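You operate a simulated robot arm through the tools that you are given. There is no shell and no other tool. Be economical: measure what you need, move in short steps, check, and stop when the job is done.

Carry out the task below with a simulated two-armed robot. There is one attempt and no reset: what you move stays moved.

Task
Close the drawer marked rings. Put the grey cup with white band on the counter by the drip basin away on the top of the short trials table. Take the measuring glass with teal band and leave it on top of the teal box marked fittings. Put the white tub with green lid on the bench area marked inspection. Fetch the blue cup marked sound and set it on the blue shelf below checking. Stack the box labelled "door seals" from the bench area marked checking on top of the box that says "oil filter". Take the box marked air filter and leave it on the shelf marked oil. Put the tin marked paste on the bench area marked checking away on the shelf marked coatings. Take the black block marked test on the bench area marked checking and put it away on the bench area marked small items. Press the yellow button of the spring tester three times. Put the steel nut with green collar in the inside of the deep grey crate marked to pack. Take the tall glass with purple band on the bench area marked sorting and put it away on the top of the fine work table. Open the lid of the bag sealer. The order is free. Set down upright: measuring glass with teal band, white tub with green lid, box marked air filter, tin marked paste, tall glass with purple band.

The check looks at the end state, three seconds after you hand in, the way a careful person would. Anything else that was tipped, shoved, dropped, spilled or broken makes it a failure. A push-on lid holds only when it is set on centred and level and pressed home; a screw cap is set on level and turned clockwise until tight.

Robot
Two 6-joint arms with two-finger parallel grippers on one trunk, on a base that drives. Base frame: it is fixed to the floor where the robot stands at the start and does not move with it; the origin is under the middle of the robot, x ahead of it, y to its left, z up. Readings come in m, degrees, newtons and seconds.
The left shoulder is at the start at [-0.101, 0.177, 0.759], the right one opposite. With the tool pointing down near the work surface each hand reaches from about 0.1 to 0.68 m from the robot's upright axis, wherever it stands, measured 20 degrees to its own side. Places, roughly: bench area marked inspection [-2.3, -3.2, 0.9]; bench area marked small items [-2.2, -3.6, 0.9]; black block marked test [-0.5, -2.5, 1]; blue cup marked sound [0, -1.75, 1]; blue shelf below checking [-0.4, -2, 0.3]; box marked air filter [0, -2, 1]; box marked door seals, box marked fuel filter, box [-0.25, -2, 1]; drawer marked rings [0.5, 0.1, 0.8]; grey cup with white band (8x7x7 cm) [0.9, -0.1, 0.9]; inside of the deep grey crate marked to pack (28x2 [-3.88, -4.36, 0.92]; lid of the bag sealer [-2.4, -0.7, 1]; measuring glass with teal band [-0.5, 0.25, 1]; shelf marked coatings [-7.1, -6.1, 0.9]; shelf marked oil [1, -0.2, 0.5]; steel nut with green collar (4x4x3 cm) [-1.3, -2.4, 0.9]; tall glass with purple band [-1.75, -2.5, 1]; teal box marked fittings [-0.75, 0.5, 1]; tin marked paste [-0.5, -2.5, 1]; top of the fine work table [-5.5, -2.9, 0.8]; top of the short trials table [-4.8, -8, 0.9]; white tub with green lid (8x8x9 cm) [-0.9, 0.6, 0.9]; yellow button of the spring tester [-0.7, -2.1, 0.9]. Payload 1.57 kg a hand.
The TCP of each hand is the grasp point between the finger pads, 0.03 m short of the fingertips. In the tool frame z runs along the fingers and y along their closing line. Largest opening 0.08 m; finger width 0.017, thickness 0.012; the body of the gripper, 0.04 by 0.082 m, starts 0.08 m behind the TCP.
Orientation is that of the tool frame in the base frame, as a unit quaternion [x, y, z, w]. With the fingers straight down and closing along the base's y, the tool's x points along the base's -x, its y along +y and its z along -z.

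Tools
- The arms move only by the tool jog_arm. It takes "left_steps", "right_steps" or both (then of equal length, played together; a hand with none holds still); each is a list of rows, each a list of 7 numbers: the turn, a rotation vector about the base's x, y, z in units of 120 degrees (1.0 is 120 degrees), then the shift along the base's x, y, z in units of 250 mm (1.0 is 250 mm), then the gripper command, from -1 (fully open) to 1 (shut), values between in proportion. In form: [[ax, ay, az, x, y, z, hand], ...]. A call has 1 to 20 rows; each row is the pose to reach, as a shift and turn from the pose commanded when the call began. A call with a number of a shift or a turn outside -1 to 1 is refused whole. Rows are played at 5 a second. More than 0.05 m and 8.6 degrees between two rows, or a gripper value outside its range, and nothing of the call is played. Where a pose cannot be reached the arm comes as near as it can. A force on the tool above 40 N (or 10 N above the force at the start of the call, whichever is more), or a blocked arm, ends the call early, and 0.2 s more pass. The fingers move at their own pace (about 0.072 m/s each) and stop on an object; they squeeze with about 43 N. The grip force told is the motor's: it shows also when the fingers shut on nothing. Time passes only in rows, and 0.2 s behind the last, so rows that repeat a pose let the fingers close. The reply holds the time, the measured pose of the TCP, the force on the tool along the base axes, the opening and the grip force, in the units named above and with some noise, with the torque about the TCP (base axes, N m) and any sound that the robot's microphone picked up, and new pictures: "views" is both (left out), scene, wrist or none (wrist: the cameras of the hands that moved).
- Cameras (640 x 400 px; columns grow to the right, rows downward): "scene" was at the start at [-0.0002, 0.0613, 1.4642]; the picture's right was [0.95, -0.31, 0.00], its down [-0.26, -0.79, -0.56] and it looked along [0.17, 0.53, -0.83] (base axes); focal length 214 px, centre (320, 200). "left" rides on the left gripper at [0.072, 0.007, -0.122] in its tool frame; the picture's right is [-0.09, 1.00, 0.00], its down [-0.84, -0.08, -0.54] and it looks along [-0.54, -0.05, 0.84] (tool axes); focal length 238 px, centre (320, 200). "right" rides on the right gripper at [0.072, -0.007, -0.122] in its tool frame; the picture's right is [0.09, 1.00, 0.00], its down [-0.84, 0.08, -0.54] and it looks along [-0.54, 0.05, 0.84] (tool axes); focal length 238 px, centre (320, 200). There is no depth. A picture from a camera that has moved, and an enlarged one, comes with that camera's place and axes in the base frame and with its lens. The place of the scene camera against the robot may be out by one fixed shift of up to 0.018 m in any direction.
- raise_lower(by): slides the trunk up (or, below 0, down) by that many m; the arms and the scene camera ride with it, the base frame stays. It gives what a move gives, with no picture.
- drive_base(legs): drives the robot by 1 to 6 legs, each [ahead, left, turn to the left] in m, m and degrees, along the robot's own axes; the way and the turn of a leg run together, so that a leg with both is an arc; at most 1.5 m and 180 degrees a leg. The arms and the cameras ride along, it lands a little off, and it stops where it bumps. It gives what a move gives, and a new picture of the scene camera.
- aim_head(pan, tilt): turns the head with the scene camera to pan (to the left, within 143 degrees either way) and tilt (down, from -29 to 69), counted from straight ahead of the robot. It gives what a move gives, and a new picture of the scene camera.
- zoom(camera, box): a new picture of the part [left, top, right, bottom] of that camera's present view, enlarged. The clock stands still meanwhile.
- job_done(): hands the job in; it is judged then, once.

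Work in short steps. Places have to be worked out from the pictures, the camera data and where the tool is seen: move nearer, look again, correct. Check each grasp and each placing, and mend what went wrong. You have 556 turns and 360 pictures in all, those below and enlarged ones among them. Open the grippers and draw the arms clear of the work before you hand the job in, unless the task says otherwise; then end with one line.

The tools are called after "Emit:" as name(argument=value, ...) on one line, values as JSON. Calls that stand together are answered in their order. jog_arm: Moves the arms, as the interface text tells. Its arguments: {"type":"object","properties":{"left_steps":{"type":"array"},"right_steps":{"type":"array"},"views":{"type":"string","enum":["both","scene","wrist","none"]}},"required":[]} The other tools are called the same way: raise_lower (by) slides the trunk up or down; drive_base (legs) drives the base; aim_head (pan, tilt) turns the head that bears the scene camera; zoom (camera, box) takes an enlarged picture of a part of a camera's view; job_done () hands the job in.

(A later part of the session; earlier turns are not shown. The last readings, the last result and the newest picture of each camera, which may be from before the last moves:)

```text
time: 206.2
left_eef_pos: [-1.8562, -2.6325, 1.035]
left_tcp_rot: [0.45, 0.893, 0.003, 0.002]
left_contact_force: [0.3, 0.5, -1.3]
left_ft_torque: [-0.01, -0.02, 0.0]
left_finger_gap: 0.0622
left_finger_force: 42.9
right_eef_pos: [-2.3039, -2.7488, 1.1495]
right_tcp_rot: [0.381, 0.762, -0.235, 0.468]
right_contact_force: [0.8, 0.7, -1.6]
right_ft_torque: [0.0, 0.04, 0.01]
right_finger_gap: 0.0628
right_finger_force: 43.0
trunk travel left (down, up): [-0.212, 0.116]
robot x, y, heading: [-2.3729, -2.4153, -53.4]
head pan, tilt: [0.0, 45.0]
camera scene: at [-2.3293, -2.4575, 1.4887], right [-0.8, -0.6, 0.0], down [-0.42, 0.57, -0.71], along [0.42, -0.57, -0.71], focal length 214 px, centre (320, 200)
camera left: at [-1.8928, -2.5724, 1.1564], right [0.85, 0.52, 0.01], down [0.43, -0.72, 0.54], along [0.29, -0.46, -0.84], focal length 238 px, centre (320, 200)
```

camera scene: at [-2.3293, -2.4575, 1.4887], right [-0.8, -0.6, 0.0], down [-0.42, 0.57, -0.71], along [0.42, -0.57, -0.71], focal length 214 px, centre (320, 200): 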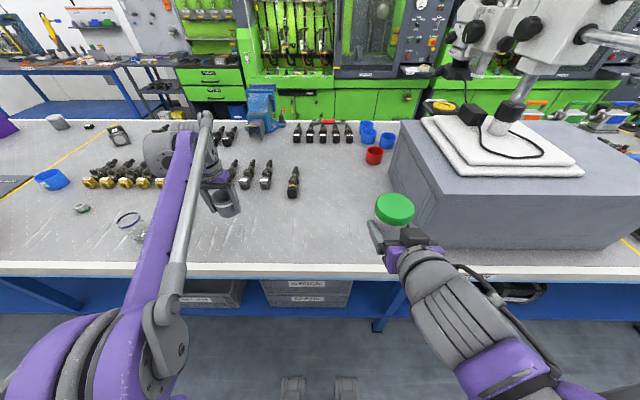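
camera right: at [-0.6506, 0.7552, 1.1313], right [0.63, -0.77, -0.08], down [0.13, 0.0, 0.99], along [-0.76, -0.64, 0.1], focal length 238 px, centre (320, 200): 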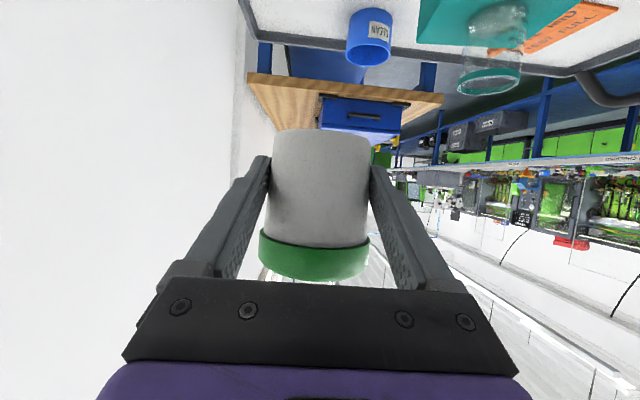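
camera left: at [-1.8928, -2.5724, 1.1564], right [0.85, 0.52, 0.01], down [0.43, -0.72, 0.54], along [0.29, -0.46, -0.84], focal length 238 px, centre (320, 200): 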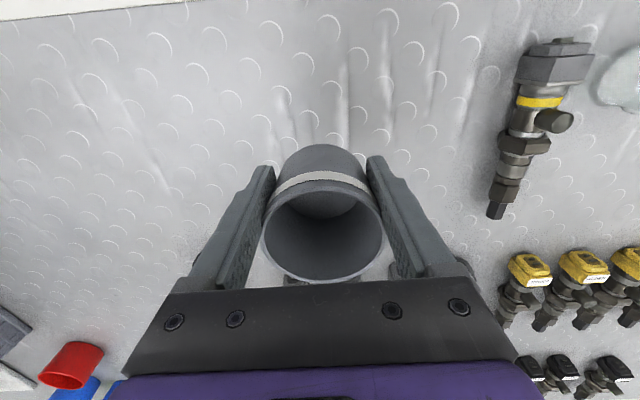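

Emit:
jog_arm(left_steps=[[0, 0, 0, 0, 0, -0.15, 1], [0, 0, 0, 0, 0, -0.26, 1], [0, 0, 0, 0, 0, -0.28, 1], [0, 0, 0, 0, 0, -0.28, 1]], views="wrist")

```text
time: 207.2
left_eef_pos: [-1.8574, -2.6312, 0.9648]
left_tcp_rot: [0.449, 0.893, 0.003, 0.002]
left_contact_force: [0.0, -0.8, 0.2]
left_ft_torque: [0.03, -0.04, 0.02]
left_finger_gap: 0.0621
left_finger_force: 43.1
right_eef_pos: [-2.3031, -2.7482, 1.1494]
right_tcp_rot: [0.381, 0.762, -0.235, 0.468]
right_contact_force: [0.8, 0.0, -2.1]
right_ft_torque: [0.03, 0.0, 0.0]
right_finger_gap: 0.0632
right_finger_force: 42.7
trunk travel left (down, up): [-0.212, 0.116]
robot x, y, heading: [-2.3698, -2.4211, -53.3]
head pan, tilt: [0.0, 45.0]
camera left: at [-1.8949, -2.5697, 1.086], right [0.85, 0.52, 0.01], down [0.43, -0.72, 0.54], along [0.29, -0.46, -0.84], focal length 238 px, centre (320, 200)
```

left: 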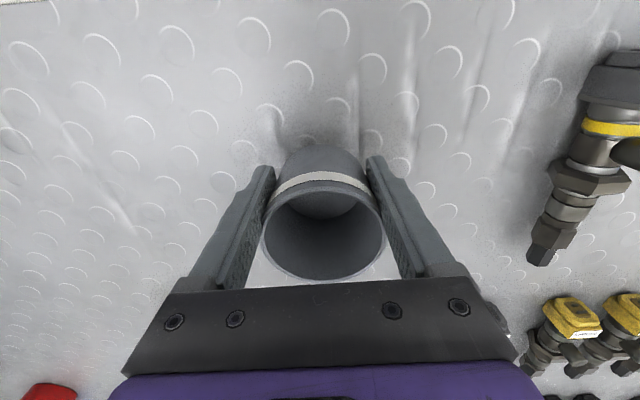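

Emit:
jog_arm(left_steps=[[0, 0, 0, 0, 0, -0.012, 1], [0, 0, 0, 0, 0, -0.024, 1], [0, 0, 0, 0, 0, -0.036, 1], [0, 0, 0, 0, 0, -0.036, 1]], views="none")

Emit:
jog_arm(left_steps=[[0, 0, 0, 0, 0, -0.012, 1], [0, 0, 0, 0, 0, -0.024, 1], [0, 0, 0, 0, 0, -0.024, 1]], views="wrist")

```text
time: 208.2
left_eef_pos: [-1.8566, -2.6298, 0.9554]
left_tcp_rot: [0.449, 0.893, 0.003, 0.002]
left_contact_force: [0.7, 0.0, -0.3]
left_ft_torque: [-0.02, 0.01, -0.01]
left_finger_gap: 0.0618
left_finger_force: 42.7
right_eef_pos: [-2.3036, -2.7493, 1.1499]
right_tcp_rot: [0.381, 0.762, -0.235, 0.467]
right_contact_force: [-0.1, -0.4, -2.2]
right_ft_torque: [0.02, -0.02, 0.01]
right_finger_gap: 0.0632
right_finger_force: 43.0
trunk travel left (down, up): [-0.212, 0.116]
robot x, y, heading: [-2.3721, -2.4147, -53.1]
head pan, tilt: [0.0, 45.0]
```

```text
time: 209.0
left_eef_pos: [-1.8582, -2.6305, 0.9485]
left_tcp_rot: [0.449, 0.894, 0.003, 0.001]
left_contact_force: [0.6, -0.4, -0.4]
left_ft_torque: [0.02, -0.02, 0.03]
left_finger_gap: 0.062
left_finger_force: 43.1
right_eef_pos: [-2.303, -2.7499, 1.1493]
right_tcp_rot: [0.382, 0.763, -0.234, 0.466]
right_contact_force: [0.9, -0.7, -1.1]
right_ft_torque: [-0.02, 0.03, 0.01]
right_finger_gap: 0.0631
right_finger_force: 42.6
trunk travel left (down, up): [-0.212, 0.116]
robot x, y, heading: [-2.3668, -2.4175, -53.5]
head pan, tilt: [0.0, 45.0]
camera left: at [-1.8948, -2.5704, 1.0707], right [0.85, 0.52, 0.01], down [0.43, -0.72, 0.54], along [0.29, -0.46, -0.84], focal length 238 px, centre (320, 200)
```

left: 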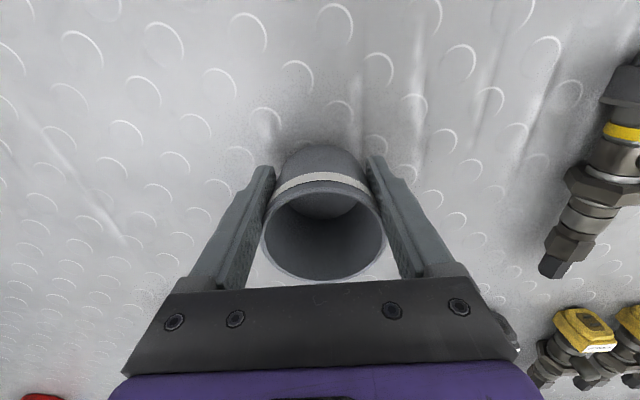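

Emit:
jog_arm(left_steps=[[0, 0, 0, 0, 0, -0.012, 1], [0, 0, 0, 0, 0, -0.024, 1], [0, 0, 0, 0, 0, -0.024, 1]], views="none")

Emit:
jog_arm(left_steps=[[0, 0, 0, 0, 0, -0.012, 1], [0, 0, 0, 0, 0, -0.024, 1], [0, 0, 0, 0, 0, -0.024, 1]], views="wrist")

```text
time: 209.8
left_eef_pos: [-1.8586, -2.6297, 0.9433]
left_tcp_rot: [0.449, 0.894, 0.003, 0.002]
left_contact_force: [0.9, -1.2, 6.9]
left_ft_torque: [-0.39, -0.14, -0.01]
left_finger_gap: 0.062
left_finger_force: 43.0
right_eef_pos: [-2.3031, -2.7489, 1.1497]
right_tcp_rot: [0.381, 0.763, -0.235, 0.467]
right_contact_force: [0.3, 0.4, -2.5]
right_ft_torque: [-0.03, 0.0, -0.03]
right_finger_gap: 0.0632
right_finger_force: 42.8
trunk travel left (down, up): [-0.212, 0.116]
robot x, y, heading: [-2.3723, -2.4208, -53.2]
head pan, tilt: [0.0, 45.0]
```

```text
time: 210.6
left_eef_pos: [-1.8609, -2.6269, 0.9391]
left_tcp_rot: [0.448, 0.894, 0.004, 0.003]
left_contact_force: [-7.6, 10.5, 31.5]
left_ft_torque: [-0.43, -0.08, -0.06]
left_finger_gap: 0.0598
left_finger_force: 43.2
right_eef_pos: [-2.307, -2.7475, 1.1511]
right_tcp_rot: [0.381, 0.762, -0.235, 0.468]
right_contact_force: [0.3, 0.4, -1.4]
right_ft_torque: [-0.01, 0.01, -0.02]
right_finger_gap: 0.0632
right_finger_force: 42.6
trunk travel left (down, up): [-0.212, 0.116]
robot x, y, heading: [-2.3746, -2.419, -53.2]
head pan, tilt: [0.0, 45.0]
camera left: at [-1.8969, -2.5662, 1.0601], right [0.85, 0.52, 0.01], down [0.43, -0.72, 0.54], along [0.29, -0.46, -0.84], focal length 238 px, centre (320, 200)
```

left: 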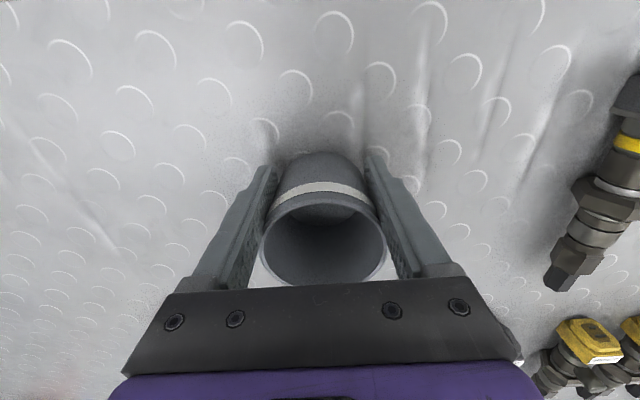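

Emit:
jog_arm(left_steps=[[0, 0, 0, 0, 0, 0.008, 1], [0, 0, 0, 0, 0, 0.008, 0.3], [0, 0, 0, 0, 0, 0.008, 0.1], [0, 0, 0, 0, 0, 0.008, -0.3], [0, 0, 0, 0, 0, 0.008, -1], [0, 0, 0, 0, 0, 0.008, -1]], views="wrist")

```text
time: 212.0
left_eef_pos: [-1.8566, -2.6303, 0.9386]
left_tcp_rot: [0.449, 0.894, 0.003, 0.002]
left_contact_force: [0.0, 0.3, -0.5]
left_ft_torque: [0.01, 0.02, 0.0]
left_finger_gap: 0.08
left_finger_force: 0.1
right_eef_pos: [-2.303, -2.7494, 1.1487]
right_tcp_rot: [0.381, 0.763, -0.235, 0.467]
right_contact_force: [-0.3, -0.6, -2.1]
right_ft_torque: [0.01, 0.01, 0.0]
right_finger_gap: 0.0633
right_finger_force: 43.2
trunk travel left (down, up): [-0.212, 0.116]
robot x, y, heading: [-2.3725, -2.4182, -53.3]
head pan, tilt: [0.0, 45.0]
camera left: at [-1.8942, -2.569, 1.0609], right [0.85, 0.52, 0.01], down [0.43, -0.72, 0.54], along [0.29, -0.46, -0.84], focal length 238 px, centre (320, 200)
```

left: 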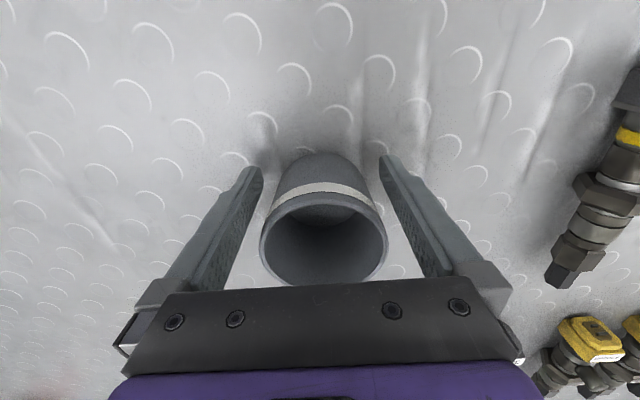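

Cup stands. Its taper makes a diameter grip creep, so I'll pinch its left wall instead (one finger inside).

Emit:
jog_arm(left_steps=[[0, 0, 0, 0, 0, 0.18, -1], [0, 0, 0, 0, 0, 0.36, -1], [0, 0, 0, 0.075, 0.017, 0.36, -1], [0, 0, 0, 0.15, 0.033, 0.36, -1]], views="wrist")

```text
time: 213.0
left_eef_pos: [-1.8185, -2.6235, 1.0316]
left_tcp_rot: [0.45, 0.893, 0.004, 0.002]
left_contact_force: [-0.2, -0.1, -0.1]
left_ft_torque: [0.01, 0.02, 0.0]
left_finger_gap: 0.0801
left_finger_force: 0.0
right_eef_pos: [-2.3029, -2.7499, 1.15]
right_tcp_rot: [0.381, 0.763, -0.234, 0.467]
right_contact_force: [-0.9, -0.8, -1.4]
right_ft_torque: [0.05, 0.03, 0.04]
right_finger_gap: 0.063
right_finger_force: 43.1
trunk travel left (down, up): [-0.212, 0.116]
robot x, y, heading: [-2.3733, -2.4158, -53.3]
head pan, tilt: [0.0, 45.0]
camera left: at [-1.8558, -2.5633, 1.1521], right [0.85, 0.52, 0.01], down [0.43, -0.72, 0.54], along [0.29, -0.46, -0.84], focal length 238 px, centre (320, 200)
```

left: 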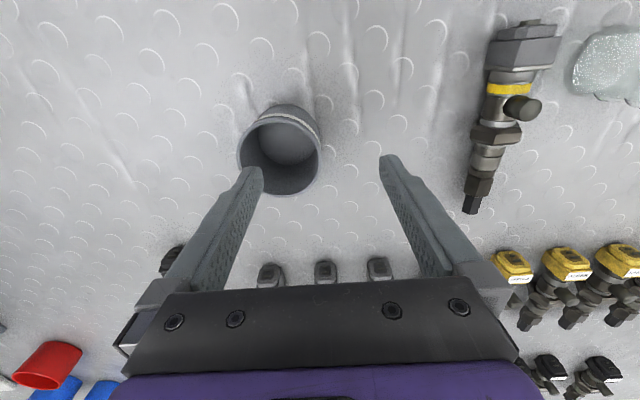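

Emit:
jog_arm(left_steps=[[0, 0, 0, 0, 0, -0.15, -1], [0, 0, 0, 0, 0, -0.32, -1], [0, 0, 0, 0, 0, -0.32, 0], [0, 0, 0, 0, 0, -0.32, 1], [0, 0, 0, 0, 0, -0.32, 1], [0, 0, 0, 0, 0, -0.32, 1], [0, 0, 0, 0, 0, -0.32, 1]], views="wrist")

```text
time: 214.6
left_eef_pos: [-1.8222, -2.6231, 0.9483]
left_tcp_rot: [0.448, 0.894, 0.003, 0.002]
left_contact_force: [4.4, -7.6, 15.6]
left_ft_torque: [-0.94, 0.47, 0.48]
left_finger_gap: 0.006
left_finger_force: 26.1
right_eef_pos: [-2.304, -2.7507, 1.1495]
right_tcp_rot: [0.382, 0.762, -0.235, 0.467]
right_contact_force: [0.5, -0.4, -1.4]
right_ft_torque: [0.03, 0.02, -0.02]
right_finger_gap: 0.063
right_finger_force: 42.8
trunk travel left (down, up): [-0.212, 0.116]
robot x, y, heading: [-2.3708, -2.4171, -53.5]
head pan, tilt: [0.0, 45.0]
camera left: at [-1.8592, -2.5627, 1.0696], right [0.85, 0.52, 0.01], down [0.43, -0.72, 0.54], along [0.29, -0.46, -0.84], focal length 238 px, centre (320, 200)
```

left: 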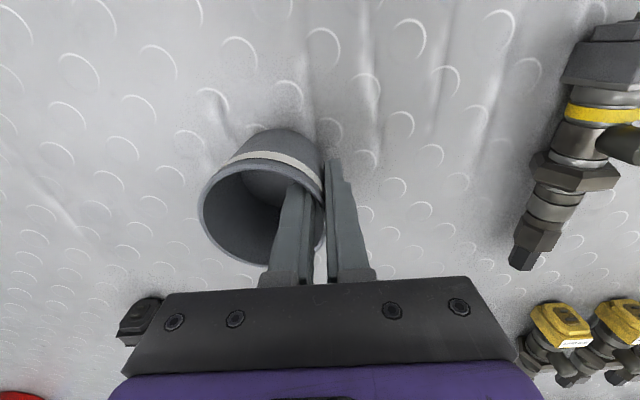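

Pinched (6 mm wall). Lift it and retract a bit.

Emit:
jog_arm(left_steps=[[0, 0, 0, 0, 0, 0.12, 1], [0, 0, 0, 0, 0, 0.3, 1], [0, 0, 0, 0, 0, 0.48, 1], [0, 0, 0, 0, 0, 0.65, 1], [0, 0, 0, -0.06, 0.08, 0.8, 1], [0, 0, 0, -0.12, 0.16, 0.9, 1]])

```text
time: 216.0
left_eef_pos: [-1.8501, -2.579, 1.1747]
left_tcp_rot: [0.449, 0.894, 0.003, 0.002]
left_contact_force: [-0.1, 0.1, -0.1]
left_ft_torque: [0.02, -0.01, 0.01]
left_finger_gap: 0.002
left_finger_force: 23.7
right_eef_pos: [-2.3032, -2.7491, 1.1501]
right_tcp_rot: [0.381, 0.762, -0.234, 0.468]
right_contact_force: [0.1, -0.1, -1.0]
right_ft_torque: [0.03, 0.0, -0.02]
right_finger_gap: 0.0632
right_finger_force: 42.8
trunk travel left (down, up): [-0.212, 0.116]
robot x, y, heading: [-2.3721, -2.4182, -53.3]
head pan, tilt: [0.0, 45.0]
camera scene: at [-2.3298, -2.4575, 1.4887], right [-0.8, -0.6, 0.0], down [-0.42, 0.57, -0.71], along [0.42, -0.57, -0.71], focal length 214 px, centre (320, 200)
camera left: at [-1.8871, -2.519, 1.2964], right [0.85, 0.52, 0.01], down [0.43, -0.72, 0.54], along [0.29, -0.46, -0.84], focal length 238 px, centre (320, 200)
```

scene: 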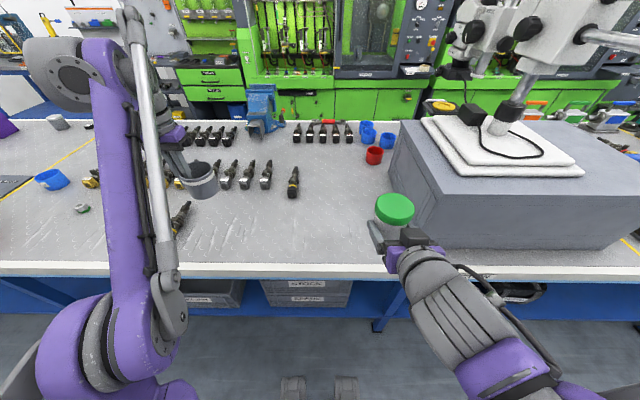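
left: 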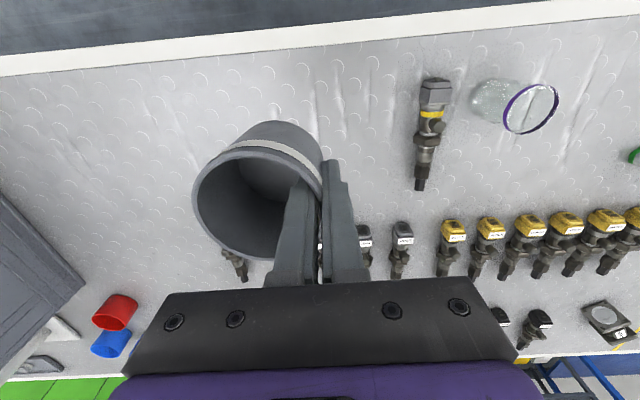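

Now the tub: move the right hand forward left of the granite block and lower.

Emit:
jog_arm(right_steps=[[0, 0, 0, 0.11, -0.125, -0.05, 1], [0, 0, 0, 0.22, -0.25, -0.1, 1], [0, 0, 0, 0.33, -0.375, -0.2, 1], [0, 0, 0, 0.45, -0.5, -0.3, 1], [0, 0, 0, 0.566, -0.625, -0.4, 1], [0, 0, 0, 0.566, -0.625, -0.55, 1], [0, 0, 0, 0.566, -0.625, -0.7, 1], [0, 0, 0, 0.566, -0.625, -0.83, 1]])

```text
time: 217.8
left_eef_pos: [-1.849, -2.5808, 1.1738]
left_tcp_rot: [0.449, 0.893, 0.003, 0.002]
left_contact_force: [-0.2, -0.2, -0.3]
left_ft_torque: [0.01, -0.01, 0.04]
left_finger_gap: 0.0023
left_finger_force: 23.1
right_eef_pos: [-2.1611, -2.9058, 0.9428]
right_tcp_rot: [0.381, 0.762, -0.235, 0.467]
right_contact_force: [-0.3, 0.8, -0.9]
right_ft_torque: [0.02, -0.02, -0.03]
right_finger_gap: 0.0629
right_finger_force: 43.0
trunk travel left (down, up): [-0.212, 0.116]
robot x, y, heading: [-2.3696, -2.4165, -53.6]
head pan, tilt: [0.0, 45.0]
camera scene: at [-2.329, -2.4582, 1.4887], right [-0.8, -0.6, 0.0], down [-0.42, 0.57, -0.71], along [0.42, -0.57, -0.71], focal length 214 px, centre (320, 200)
camera right: at [-2.2506, -2.7954, 0.9331], right [0.77, 0.63, -0.08], down [0.0, 0.13, 0.99], along [0.64, -0.77, 0.1], focal length 238 px, centre (320, 200)
```

scene: 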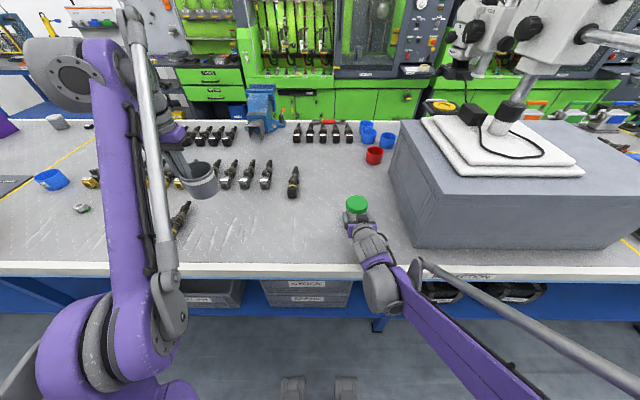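
right: 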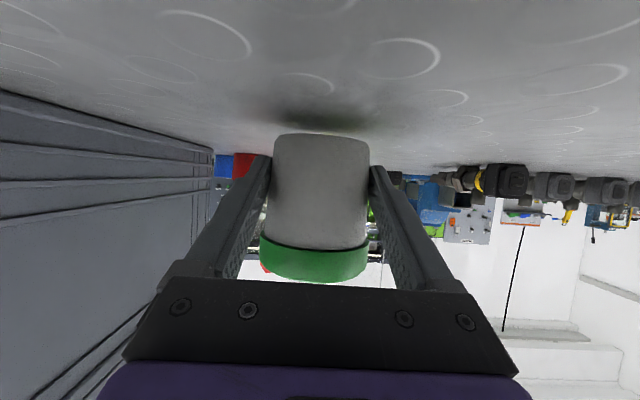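

Emit:
jog_arm(right_steps=[[0, 0, 0, 0, 0, -0.02, 1], [0, 0, 0, 0, 0, -0.035, 1], [0, 0, 0, 0, 0, -0.05, 1], [0, 0, 0, 0, 0, -0.06, 1], [0, 0, 0, 0, 0, -0.06, 1]], views="none")

Emit:
jog_arm(right_steps=[[0, 0, 0, 0, 0, -0.01, 1], [0, 0, 0, 0, 0, -0.02, 1], [0, 0, 0, 0, 0, -0.02, 1]], views="wrist")

```text
time: 219.0
left_eef_pos: [-1.8506, -2.5792, 1.1758]
left_tcp_rot: [0.449, 0.893, 0.003, 0.002]
left_contact_force: [-0.3, -0.4, -1.0]
left_ft_torque: [0.0, 0.01, 0.03]
left_finger_gap: 0.002
left_finger_force: 24.0
right_eef_pos: [-2.1603, -2.9053, 0.928]
right_tcp_rot: [0.381, 0.761, -0.236, 0.469]
right_contact_force: [1.3, -7.7, 33.1]
right_ft_torque: [-0.5, -0.35, -0.06]
right_finger_gap: 0.0629
right_finger_force: 43.5
trunk travel left (down, up): [-0.212, 0.116]
robot x, y, heading: [-2.3705, -2.4183, -53.4]
head pan, tilt: [0.0, 45.0]
```

```text
time: 219.6
left_eef_pos: [-1.85, -2.578, 1.1749]
left_tcp_rot: [0.448, 0.894, 0.003, 0.003]
left_contact_force: [0.5, 0.1, 0.1]
left_ft_torque: [0.02, 0.0, 0.03]
left_finger_gap: 0.002
left_finger_force: 23.5
right_eef_pos: [-2.1609, -2.9035, 0.9272]
right_tcp_rot: [0.38, 0.761, -0.236, 0.469]
right_contact_force: [-3.4, 6.1, 21.2]
right_ft_torque: [2.04, 1.34, -0.28]
right_finger_gap: 0.0625
right_finger_force: 42.8
trunk travel left (down, up): [-0.212, 0.116]
robot x, y, heading: [-2.3712, -2.4186, -53.3]
head pan, tilt: [0.0, 45.0]
stopped in row 2 (right hand): the force on the tool passed its limit at 50 N (the readings are from after the stop); the commanded pose is now the measured one
camera right: at [-2.2517, -2.7948, 0.9165], right [0.77, 0.63, -0.08], down [0.0, 0.14, 0.99], along [0.64, -0.76, 0.11], focal length 238 px, centre (320, 200)
```

right: 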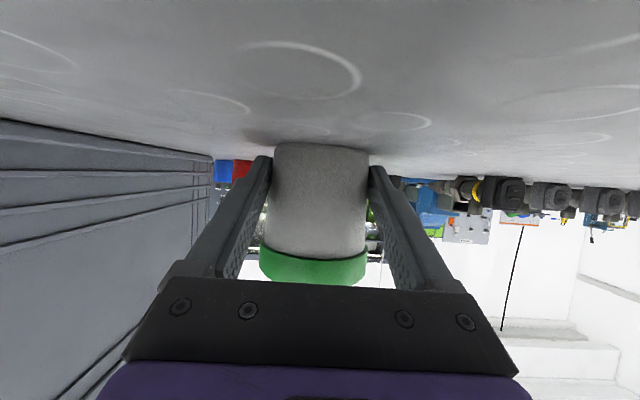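

Tub touches the bench. Ease off 2 mm, open, back out along the tool axis.

Emit:
jog_arm(right_steps=[[0, 0, 0, 0, 0, 0.006, 1], [0, 0, 0, 0, 0, 0.006, 0.3], [0, 0, 0, 0, 0, 0.006, -0.3], [0, 0, 0, 0, 0, 0.006, -1], [0, 0, 0, 0, 0, 0.006, -1], [0, 0, 0, -0.07, 0.093, 0.06, -1], [0, 0, 0, -0.14, 0.186, 0.12, -1], [0, 0, 0, -0.22, 0.29, 0.18, -1], [0, 0, 0, -0.32, 0.42, 0.3, -1], [0, 0, 0, -0.42, 0.54, 0.42, -1]])

```text
refused: row 9 steps farther than a row can; nothing moved
```

Emit:
jog_arm(right_steps=[[0, 0, 0, 0, 0, 0.006, 1], [0, 0, 0, 0, 0, 0.006, 0.3], [0, 0, 0, 0, 0, 0.006, -0.3], [0, 0, 0, 0, 0, 0.006, -1], [0, 0, 0, 0, 0, 0.006, -1], [0, 0, 0, -0.07, 0.093, 0.06, -1], [0, 0, 0, -0.14, 0.186, 0.12, -1], [0, 0, 0, -0.22, 0.29, 0.18, -1], [0, 0, 0, -0.3, 0.39, 0.28, -1], [0, 0, 0, -0.38, 0.49, 0.38, -1]])

```text
time: 221.8
left_eef_pos: [-1.8494, -2.5785, 1.1746]
left_tcp_rot: [0.448, 0.894, 0.003, 0.001]
left_contact_force: [-0.5, -0.1, 1.0]
left_ft_torque: [-0.02, -0.01, 0.01]
left_finger_gap: 0.0021
left_finger_force: 23.5
right_eef_pos: [-2.2562, -2.7818, 1.0164]
right_tcp_rot: [0.38, 0.762, -0.235, 0.469]
right_contact_force: [-0.3, 0.4, -0.3]
right_ft_torque: [0.02, 0.0, -0.01]
right_finger_gap: 0.0802
right_finger_force: 0.0
trunk travel left (down, up): [-0.212, 0.116]
robot x, y, heading: [-2.373, -2.4166, -53.2]
head pan, tilt: [0.0, 45.0]
camera scene: at [-2.3304, -2.4569, 1.4887], right [-0.8, -0.6, 0.0], down [-0.42, 0.57, -0.71], along [0.42, -0.57, -0.71], focal length 214 px, centre (320, 200)
camera right: at [-2.3469, -2.6734, 1.0076], right [0.77, 0.63, -0.08], down [0.0, 0.13, 0.99], along [0.64, -0.76, 0.1], focal length 238 px, centre (320, 200)
```

scene: 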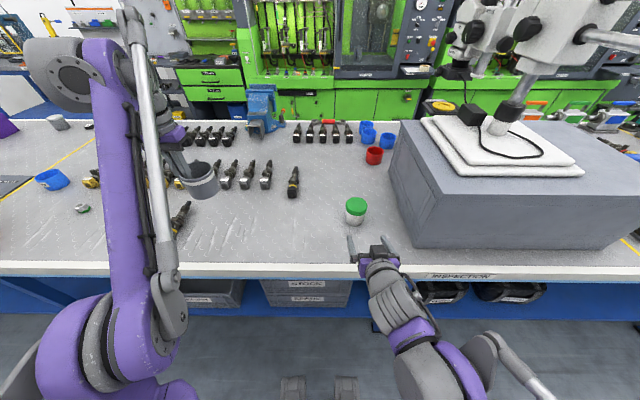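
right: 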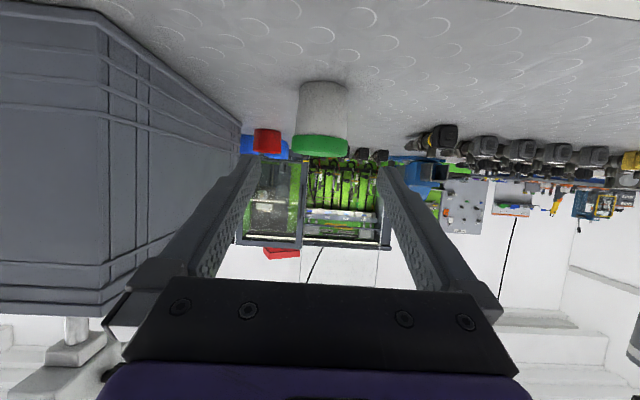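

Tub placed. I'll check where the area boundaries are along the bench edge.

Emit:
aim_head(pan=-30, tilt=45)

Emit:
aim_head(pan=45, tilt=40)

```text
time: 222.7
left_eef_pos: [-1.8487, -2.5807, 1.1749]
left_tcp_rot: [0.45, 0.893, 0.002, 0.002]
left_contact_force: [0.2, 0.0, 0.3]
left_ft_torque: [0.02, -0.05, -0.02]
left_finger_gap: 0.002
left_finger_force: 23.4
right_eef_pos: [-2.2542, -2.7834, 1.0168]
right_tcp_rot: [0.381, 0.761, -0.236, 0.469]
right_contact_force: [0.9, -1.1, 0.0]
right_ft_torque: [-0.02, 0.02, -0.01]
right_finger_gap: 0.0798
right_finger_force: 0.0
trunk travel left (down, up): [-0.212, 0.116]
robot x, y, heading: [-2.373, -2.4162, -53.4]
head pan, tilt: [-30.0, 45.0]
camera scene: at [-2.3684, -2.4733, 1.4887], right [-0.99, -0.12, 0.0], down [-0.08, 0.7, -0.71], along [0.08, -0.7, -0.71], focal length 214 px, centre (320, 200)
```

scene: 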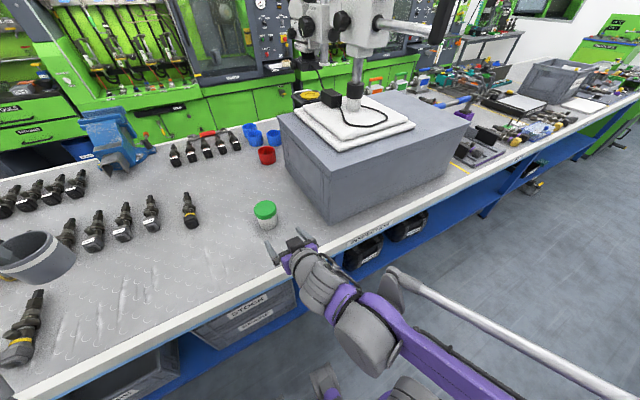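

```text
time: 224.2
left_eef_pos: [-1.8497, -2.58, 1.1745]
left_tcp_rot: [0.45, 0.893, 0.003, 0.001]
left_contact_force: [0.7, 0.8, -1.2]
left_ft_torque: [0.04, -0.05, 0.05]
left_finger_gap: 0.0021
left_finger_force: 23.8
right_eef_pos: [-2.2554, -2.784, 1.0168]
right_tcp_rot: [0.38, 0.762, -0.234, 0.468]
right_contact_force: [-1.1, -0.4, 0.1]
right_ft_torque: [0.0, 0.03, 0.01]
right_finger_gap: 0.08
right_finger_force: 0.1
trunk travel left (down, up): [-0.212, 0.116]
robot x, y, heading: [-2.371, -2.4169, -53.3]
head pan, tilt: [45.0, 40.0]
camera scene: at [-2.2938, -2.4049, 1.496], right [-0.14, -0.99, 0.0], down [-0.64, 0.09, -0.77], along [0.76, -0.11, -0.64], focal length 214 px, centre (320, 200)
```

scene: 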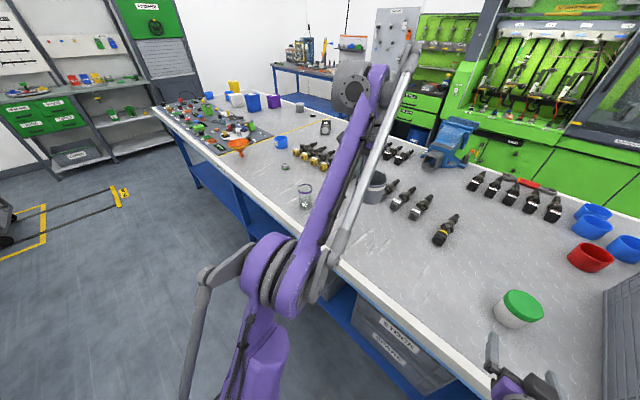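

Emit:
zoom(camera="scene", box=[140, 90, 380, 240])

```text
2.67 times, centred on (260, 165) of scene
camera zoom: at [-2.2938, -2.4049, 1.496], right [-0.14, -0.99, 0.0], down [-0.64, 0.09, -0.77], along [0.76, -0.11, -0.64], focal length 572 px, centre (480, 293)
```

zoom: 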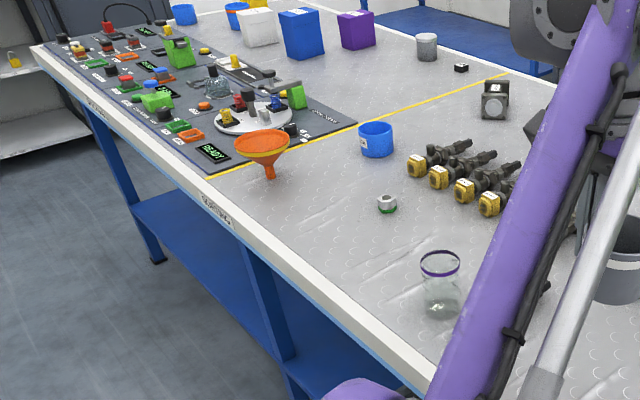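

Tub placement may need checking later from the small-items side. Next: the tall glass with the right hand; drive back a bit and shift left along the bench.

Emit:
drive_base(legs=[[-0.12, 0, 0], [0, 0.78, 0]])

Emit:
aim_head(pan=-15, tilt=48)

```text
time: 232.2
left_eef_pos: [-1.3096, -2.0074, 1.1749]
left_tcp_rot: [0.439, 0.899, 0.003, 0.001]
left_contact_force: [-0.2, 1.1, -0.6]
left_ft_torque: [0.02, -0.04, 0.0]
left_finger_gap: 0.0022
left_finger_force: 23.6
right_eef_pos: [-1.7097, -2.2213, 1.0163]
right_tcp_rot: [0.371, 0.767, -0.229, 0.472]
right_contact_force: [-0.3, -0.3, -0.1]
right_ft_torque: [0.03, 0.03, 0.01]
right_finger_gap: 0.0798
right_finger_force: 0.1
trunk travel left (down, up): [-0.212, 0.116]
robot x, y, heading: [-1.8311, -1.8549, -51.9]
head pan, tilt: [45.0, 40.0]
camera scene: at [-1.7574, -1.8431, 1.496], right [-0.12, -0.99, 0.0], down [-0.64, 0.08, -0.77], along [0.76, -0.09, -0.64], focal length 214 px, centre (320, 200)
```

scene: 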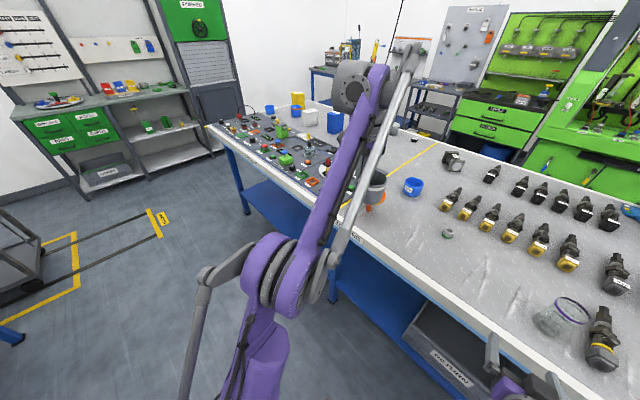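

```text
time: 233.5
left_eef_pos: [-1.3088, -2.007, 1.1749]
left_tcp_rot: [0.439, 0.899, 0.003, 0.002]
left_contact_force: [0.5, -0.3, -1.2]
left_ft_torque: [-0.01, -0.02, 0.01]
left_finger_gap: 0.0019
left_finger_force: 23.8
right_eef_pos: [-1.7094, -2.2203, 1.017]
right_tcp_rot: [0.371, 0.767, -0.229, 0.471]
right_contact_force: [0.0, -0.3, -0.8]
right_ft_torque: [-0.04, 0.0, -0.01]
right_finger_gap: 0.0803
right_finger_force: 0.1
trunk travel left (down, up): [-0.212, 0.116]
robot x, y, heading: [-1.8343, -1.8588, -52.0]
head pan, tilt: [-15.0, 48.0]
camera scene: at [-1.8109, -1.9054, 1.4845], right [-0.92, -0.39, 0.0], down [-0.29, 0.68, -0.67], along [0.26, -0.62, -0.74], focal length 214 px, centre (320, 200)
```

scene: 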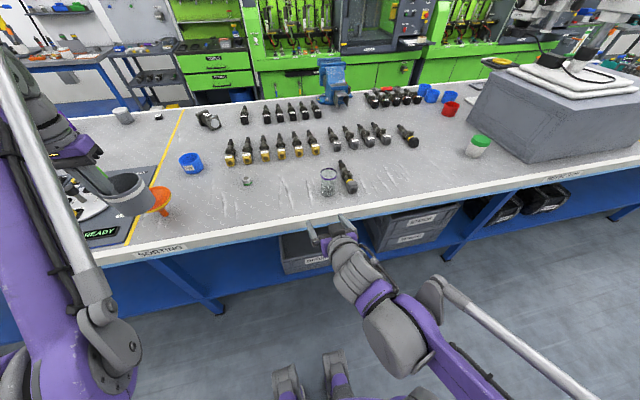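

Emit:
zoom(camera="scene", box=[230, 110, 430, 235])

```text
3.20 times, centred on (330, 172) of scene
camera zoom: at [-1.8109, -1.9054, 1.4845], right [-0.92, -0.39, 0.0], down [-0.29, 0.68, -0.67], along [0.26, -0.62, -0.74], focal length 686 px, centre (288, 288)
```

zoom: 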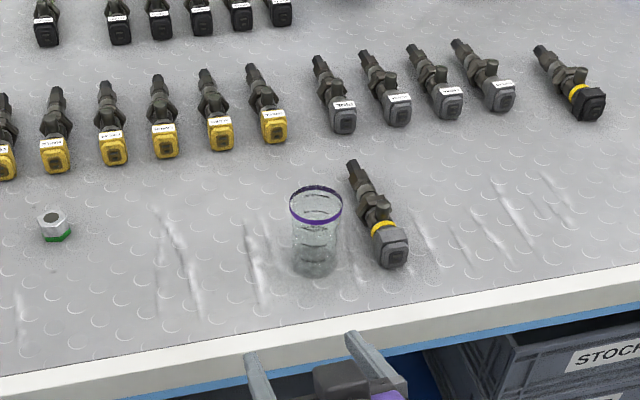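

Emit:
jog_arm(right_steps=[[0, 0, 0, 0.025, -0.146, 0, -1], [0, 0, 0, 0.05, -0.291, -0.02, -1], [0, 0, 0, 0.075, -0.437, -0.04, -1], [0, 0, 0, 0.1, -0.582, -0.05, -1]])

```text
time: 234.5
left_eef_pos: [-1.308, -2.0086, 1.1732]
left_tcp_rot: [0.438, 0.899, 0.004, 0.001]
left_contact_force: [0.0, 0.4, -0.9]
left_ft_torque: [0.02, -0.02, 0.02]
left_finger_gap: 0.0025
left_finger_force: 24.0
right_eef_pos: [-1.6854, -2.3687, 1.0022]
right_tcp_rot: [0.372, 0.767, -0.23, 0.471]
right_contact_force: [0.5, -0.7, 0.2]
right_ft_torque: [-0.02, 0.0, -0.01]
right_finger_gap: 0.0799
right_finger_force: 0.0
trunk travel left (down, up): [-0.212, 0.116]
robot x, y, heading: [-1.8362, -1.8584, -51.8]
head pan, tilt: [-15.0, 48.0]
camera scene: at [-1.8105, -1.9065, 1.4845], right [-0.92, -0.39, 0.0], down [-0.29, 0.68, -0.67], along [0.26, -0.61, -0.74], focal length 214 px, centre (320, 200)
camera right: at [-1.778, -2.2606, 0.993], right [0.76, 0.65, -0.08], down [0.0, 0.13, 0.99], along [0.66, -0.75, 0.1], focal length 238 px, centre (320, 200)
```

scene: 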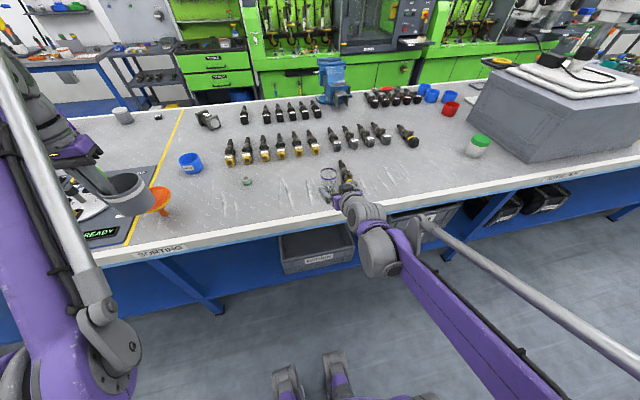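
right: 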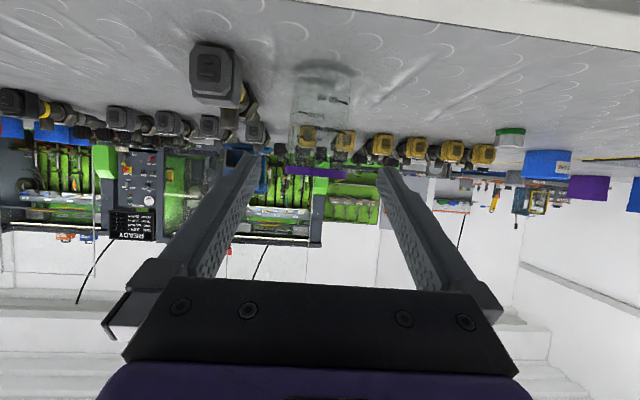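

Emit:
jog_arm(right_steps=[[0, 0, 0, 0.082, -0.105, -0.09, -1], [0, 0, 0, 0.165, -0.21, -0.18, -1], [0, 0, 0, 0.247, -0.314, -0.25, -1]], views="wrist")

```text
time: 235.3
left_eef_pos: [-1.3087, -2.0086, 1.1739]
left_tcp_rot: [0.438, 0.899, 0.004, 0.001]
left_contact_force: [0.3, -0.5, -0.9]
left_ft_torque: [0.02, -0.03, -0.01]
left_finger_gap: 0.0021
left_finger_force: 23.4
right_eef_pos: [-1.6206, -2.4468, 0.9406]
right_tcp_rot: [0.371, 0.767, -0.229, 0.471]
right_contact_force: [0.5, -1.1, 0.1]
right_ft_torque: [0.02, 0.01, 0.01]
right_finger_gap: 0.0801
right_finger_force: 0.2
trunk travel left (down, up): [-0.212, 0.116]
robot x, y, heading: [-1.8325, -1.8567, -51.9]
head pan, tilt: [-15.0, 48.0]
camera right: at [-1.7142, -2.3399, 0.932], right [0.76, 0.65, -0.08], down [0.0, 0.13, 0.99], along [0.66, -0.75, 0.1], focal length 238 px, centre (320, 200)
```

right: 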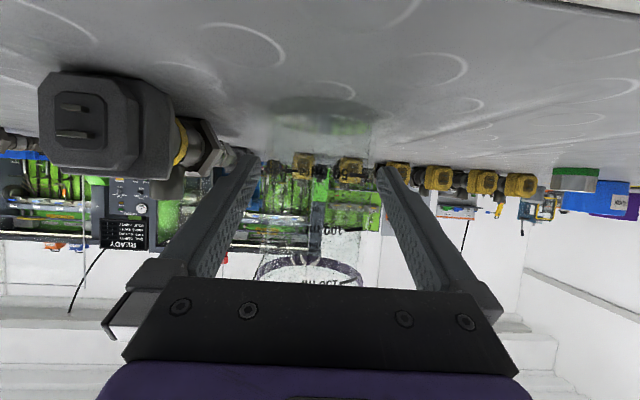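

Emit:
jog_arm(right_steps=[[0, 0, 0, 0, 0, 0, 0], [0, 0, 0, 0, 0, 0, 0.5], [0, 0, 0, 0, 0, 0, 1], [0, 0, 0, 0, 0, 0, 1], [0, 0, 0, 0, 0, 0, 1]], views="wrist")

```text
time: 236.5
left_eef_pos: [-1.3087, -2.0069, 1.1747]
left_tcp_rot: [0.438, 0.899, 0.003, 0.002]
left_contact_force: [1.2, -0.4, 0.1]
left_ft_torque: [0.0, 0.0, 0.03]
left_finger_gap: 0.0021
left_finger_force: 23.6
right_eef_pos: [-1.6211, -2.4465, 0.9418]
right_tcp_rot: [0.371, 0.767, -0.229, 0.471]
right_contact_force: [-1.3, 0.1, -0.8]
right_ft_torque: [-0.02, 0.01, -0.01]
right_finger_gap: 0.0553
right_finger_force: 43.5
trunk travel left (down, up): [-0.212, 0.116]
robot x, y, heading: [-1.8358, -1.8568, -52.1]
head pan, tilt: [-15.0, 48.0]
camera right: at [-1.715, -2.3387, 0.9327], right [0.76, 0.65, -0.08], down [0.0, 0.13, 0.99], along [0.66, -0.75, 0.1], focal length 238 px, centre (320, 200)
```

right: 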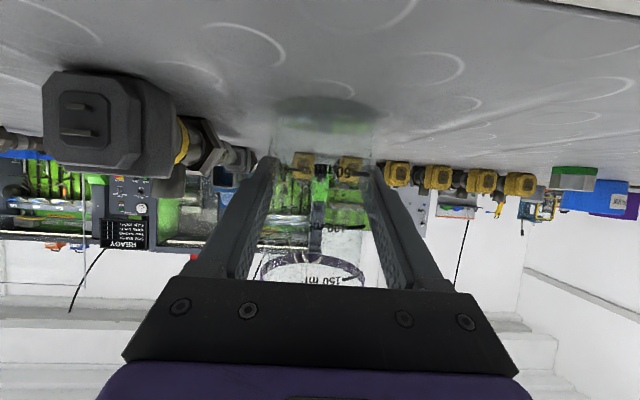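

Emit:
jog_arm(right_steps=[[0, 0, 0, 0, 0, 0.15, 1], [0, 0, 0, 0, 0, 0.3, 1], [0, 0, 0, 0, 0, 0.45, 1], [0, 0, 0, 0, 0, 0.6, 1], [0, 0, 0, -0.08, 0.1, 0.72, 1], [0, 0, 0, -0.16, 0.2, 0.8, 1], [0, 0, 0, -0.24, 0.3, 0.85, 1], [0, 0, 0, -0.32, 0.41, 0.85, 1]])

```text
time: 238.3
left_eef_pos: [-1.3113, -2.0064, 1.1748]
left_tcp_rot: [0.438, 0.899, 0.003, 0.001]
left_contact_force: [-0.6, 0.5, -0.1]
left_ft_torque: [0.0, -0.01, 0.0]
left_finger_gap: 0.0021
left_finger_force: 23.7
right_eef_pos: [-1.7039, -2.3419, 1.1538]
right_tcp_rot: [0.371, 0.766, -0.23, 0.472]
right_contact_force: [0.4, 0.1, -1.2]
right_ft_torque: [-0.02, -0.02, 0.05]
right_finger_gap: 0.0553
right_finger_force: 43.4
trunk travel left (down, up): [-0.212, 0.116]
robot x, y, heading: [-1.8324, -1.8596, -51.8]
head pan, tilt: [-15.0, 48.0]
camera scene: at [-1.8118, -1.9042, 1.4846], right [-0.92, -0.39, 0.0], down [-0.29, 0.68, -0.67], along [0.26, -0.62, -0.74], focal length 214 px, centre (320, 200)
camera right: at [-1.7959, -2.2348, 1.1445], right [0.76, 0.65, -0.08], down [0.0, 0.13, 0.99], along [0.66, -0.75, 0.1], focal length 238 px, centre (320, 200)
```

scene: 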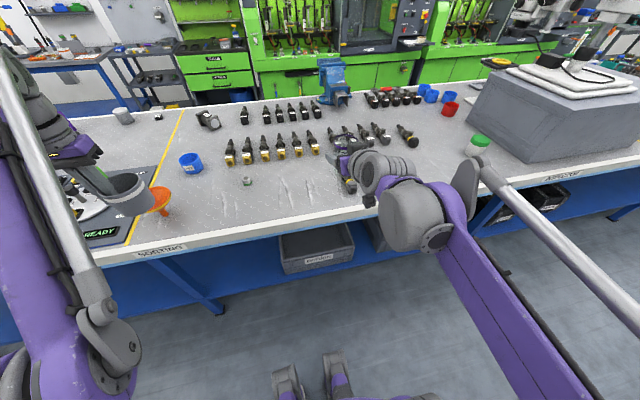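
right: 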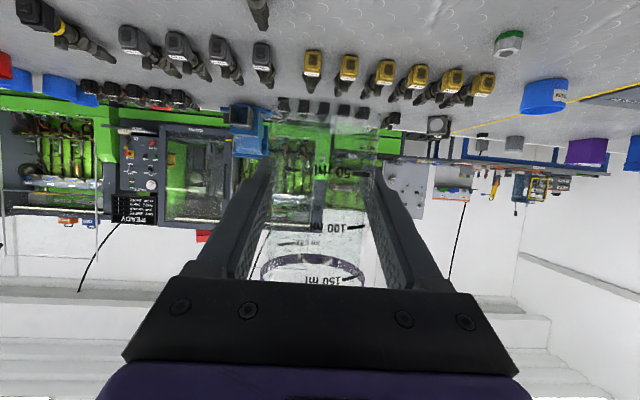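

Emit:
drive_base(legs=[[-0.15, 0, 0], [0, 0, -91], [1.3, 0, 0], [1.2, 0, 0]])

Emit:
aim_head(pan=-20, tilt=20)

```text
time: 255.4
left_eef_pos: [-4.1437, -3.717, 1.1747]
left_tcp_rot: [0.953, 0.304, 0.0, 0.003]
left_contact_force: [-0.5, 0.0, 0.3]
left_ft_torque: [-0.04, -0.02, -0.01]
left_finger_gap: 0.0023
left_finger_force: 23.9
right_eef_pos: [-4.4622, -3.3086, 1.1527]
right_tcp_rot: [0.81, 0.262, -0.499, 0.16]
right_contact_force: [0.1, -0.4, -1.4]
right_ft_torque: [-0.02, 0.05, 0.02]
right_finger_gap: 0.0552
right_finger_force: 42.9
trunk travel left (down, up): [-0.212, 0.116]
robot x, y, heading: [-3.9684, -3.2006, -144.4]
head pan, tilt: [-15.0, 48.0]
camera scene: at [-3.9963, -3.2094, 1.4845], right [-0.35, 0.94, 0.0], down [0.7, 0.26, -0.67], along [-0.63, -0.23, -0.74], focal length 214 px, centre (320, 200)
```

scene: 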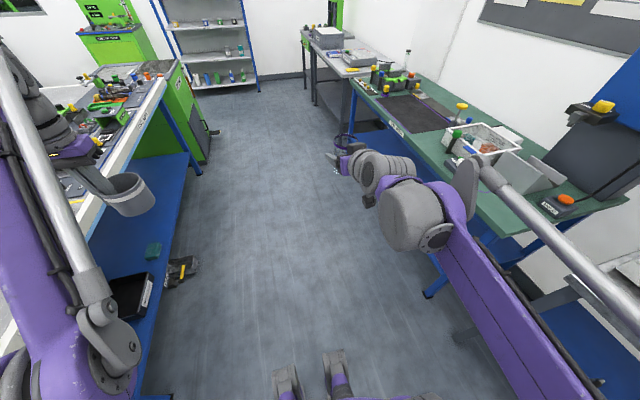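

```text
time: 256.4
left_eef_pos: [-4.1435, -3.718, 1.1747]
left_tcp_rot: [0.953, 0.304, 0.001, 0.003]
left_contact_force: [-0.1, -0.7, 0.0]
left_ft_torque: [-0.03, 0.02, 0.0]
left_finger_gap: 0.0022
left_finger_force: 23.2
right_eef_pos: [-4.462, -3.309, 1.1532]
right_tcp_rot: [0.81, 0.262, -0.499, 0.16]
right_contact_force: [1.1, 0.1, -0.4]
right_ft_torque: [-0.04, 0.02, -0.01]
right_finger_gap: 0.0552
right_finger_force: 42.4
trunk travel left (down, up): [-0.212, 0.116]
robot x, y, heading: [-3.9703, -3.2008, -144.8]
head pan, tilt: [-20.0, 20.0]
camera scene: at [-4.0121, -3.2067, 1.5273], right [-0.27, 0.96, 0.0], down [0.33, 0.09, -0.94], along [-0.91, -0.25, -0.34], focal length 214 px, centre (320, 200)
```

scene: 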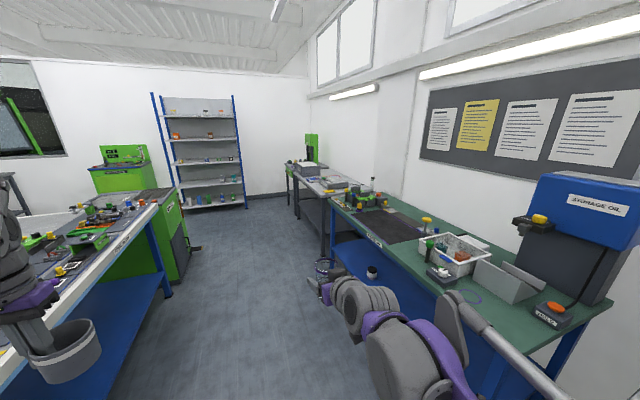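

Emit:
zoom(camera="scene", box=[280, 160, 540, 322])

```text
2.46 times, centred on (410, 241) of scene
camera zoom: at [-4.0121, -3.2067, 1.5273], right [-0.27, 0.96, 0.0], down [0.33, 0.09, -0.94], along [-0.91, -0.25, -0.34], focal length 528 px, centre (98, 99)
```

zoom: 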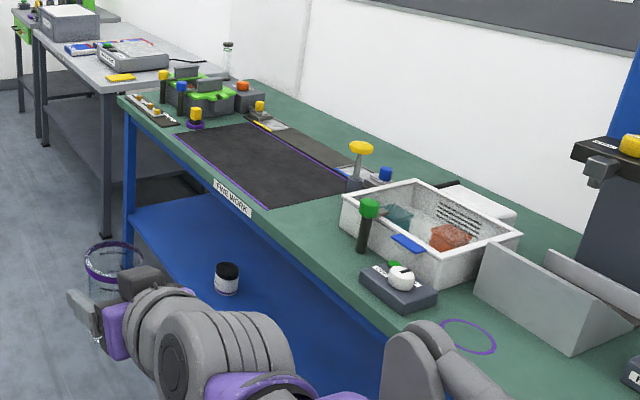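

The green table is "FINE WORK"; free green surface between mat and white basket. Drive there and face it.

Emit:
drive_base(legs=[[0, 0, 1.6], [1.02, 0, 0], [0, 0, -90], [0.2, 0, 0]])

Emit:
aim_head(pan=-5, tilt=48)

```text
time: 267.1
left_eef_pos: [-5.4325, -3.5178, 1.1736]
left_tcp_rot: [0.901, -0.433, -0.002, 0.003]
left_contact_force: [-0.3, -0.4, -0.8]
left_ft_torque: [-0.03, -0.01, -0.01]
left_finger_gap: 0.0022
left_finger_force: 24.3
right_eef_pos: [-5.0431, -3.1785, 1.1534]
right_tcp_rot: [0.769, -0.367, -0.473, -0.226]
right_contact_force: [-0.6, -0.2, -0.1]
right_ft_torque: [0.01, 0.03, 0.01]
right_finger_gap: 0.0553
right_finger_force: 43.1
trunk travel left (down, up): [-0.212, 0.116]
robot x, y, heading: [-4.9043, -3.6634, 128.8]
head pan, tilt: [-20.0, 20.0]
camera scene: at [-4.8947, -3.6105, 1.5274], right [0.95, 0.32, 0.0], down [0.11, -0.32, -0.94], along [-0.3, 0.89, -0.34], focal length 214 px, centre (320, 200)
```

scene: 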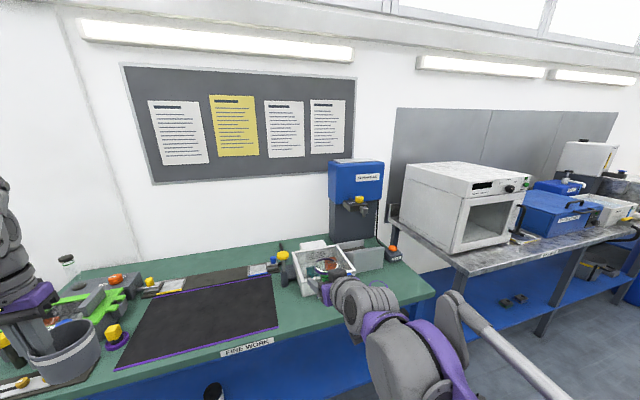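

```text
time: 268.0
left_eef_pos: [-5.4325, -3.5187, 1.1747]
left_tcp_rot: [0.901, -0.434, -0.002, 0.003]
left_contact_force: [0.0, 0.3, 0.0]
left_ft_torque: [0.04, 0.02, -0.02]
left_finger_gap: 0.0023
left_finger_force: 24.1
right_eef_pos: [-5.0432, -3.1782, 1.1536]
right_tcp_rot: [0.769, -0.367, -0.472, -0.226]
right_contact_force: [0.0, 0.7, 0.1]
right_ft_torque: [-0.03, 0.02, 0.02]
right_finger_gap: 0.0551
right_finger_force: 43.1
trunk travel left (down, up): [-0.212, 0.116]
robot x, y, heading: [-4.9065, -3.6615, 128.7]
head pan, tilt: [-5.0, 48.0]
camera scene: at [-4.9083, -3.6336, 1.4846], right [0.83, 0.55, 0.0], down [0.41, -0.62, -0.67], along [-0.37, 0.56, -0.74], focal length 214 px, centre (320, 200)
```

scene: 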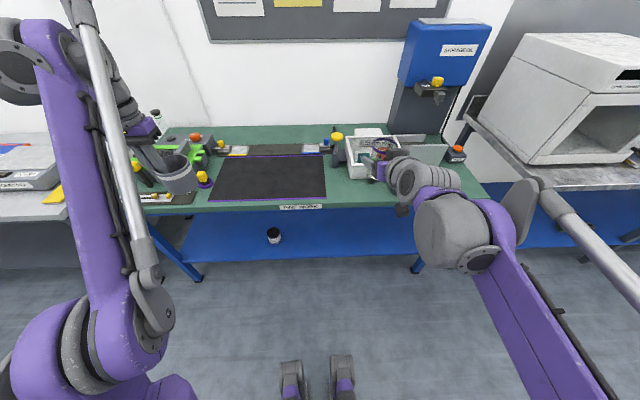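

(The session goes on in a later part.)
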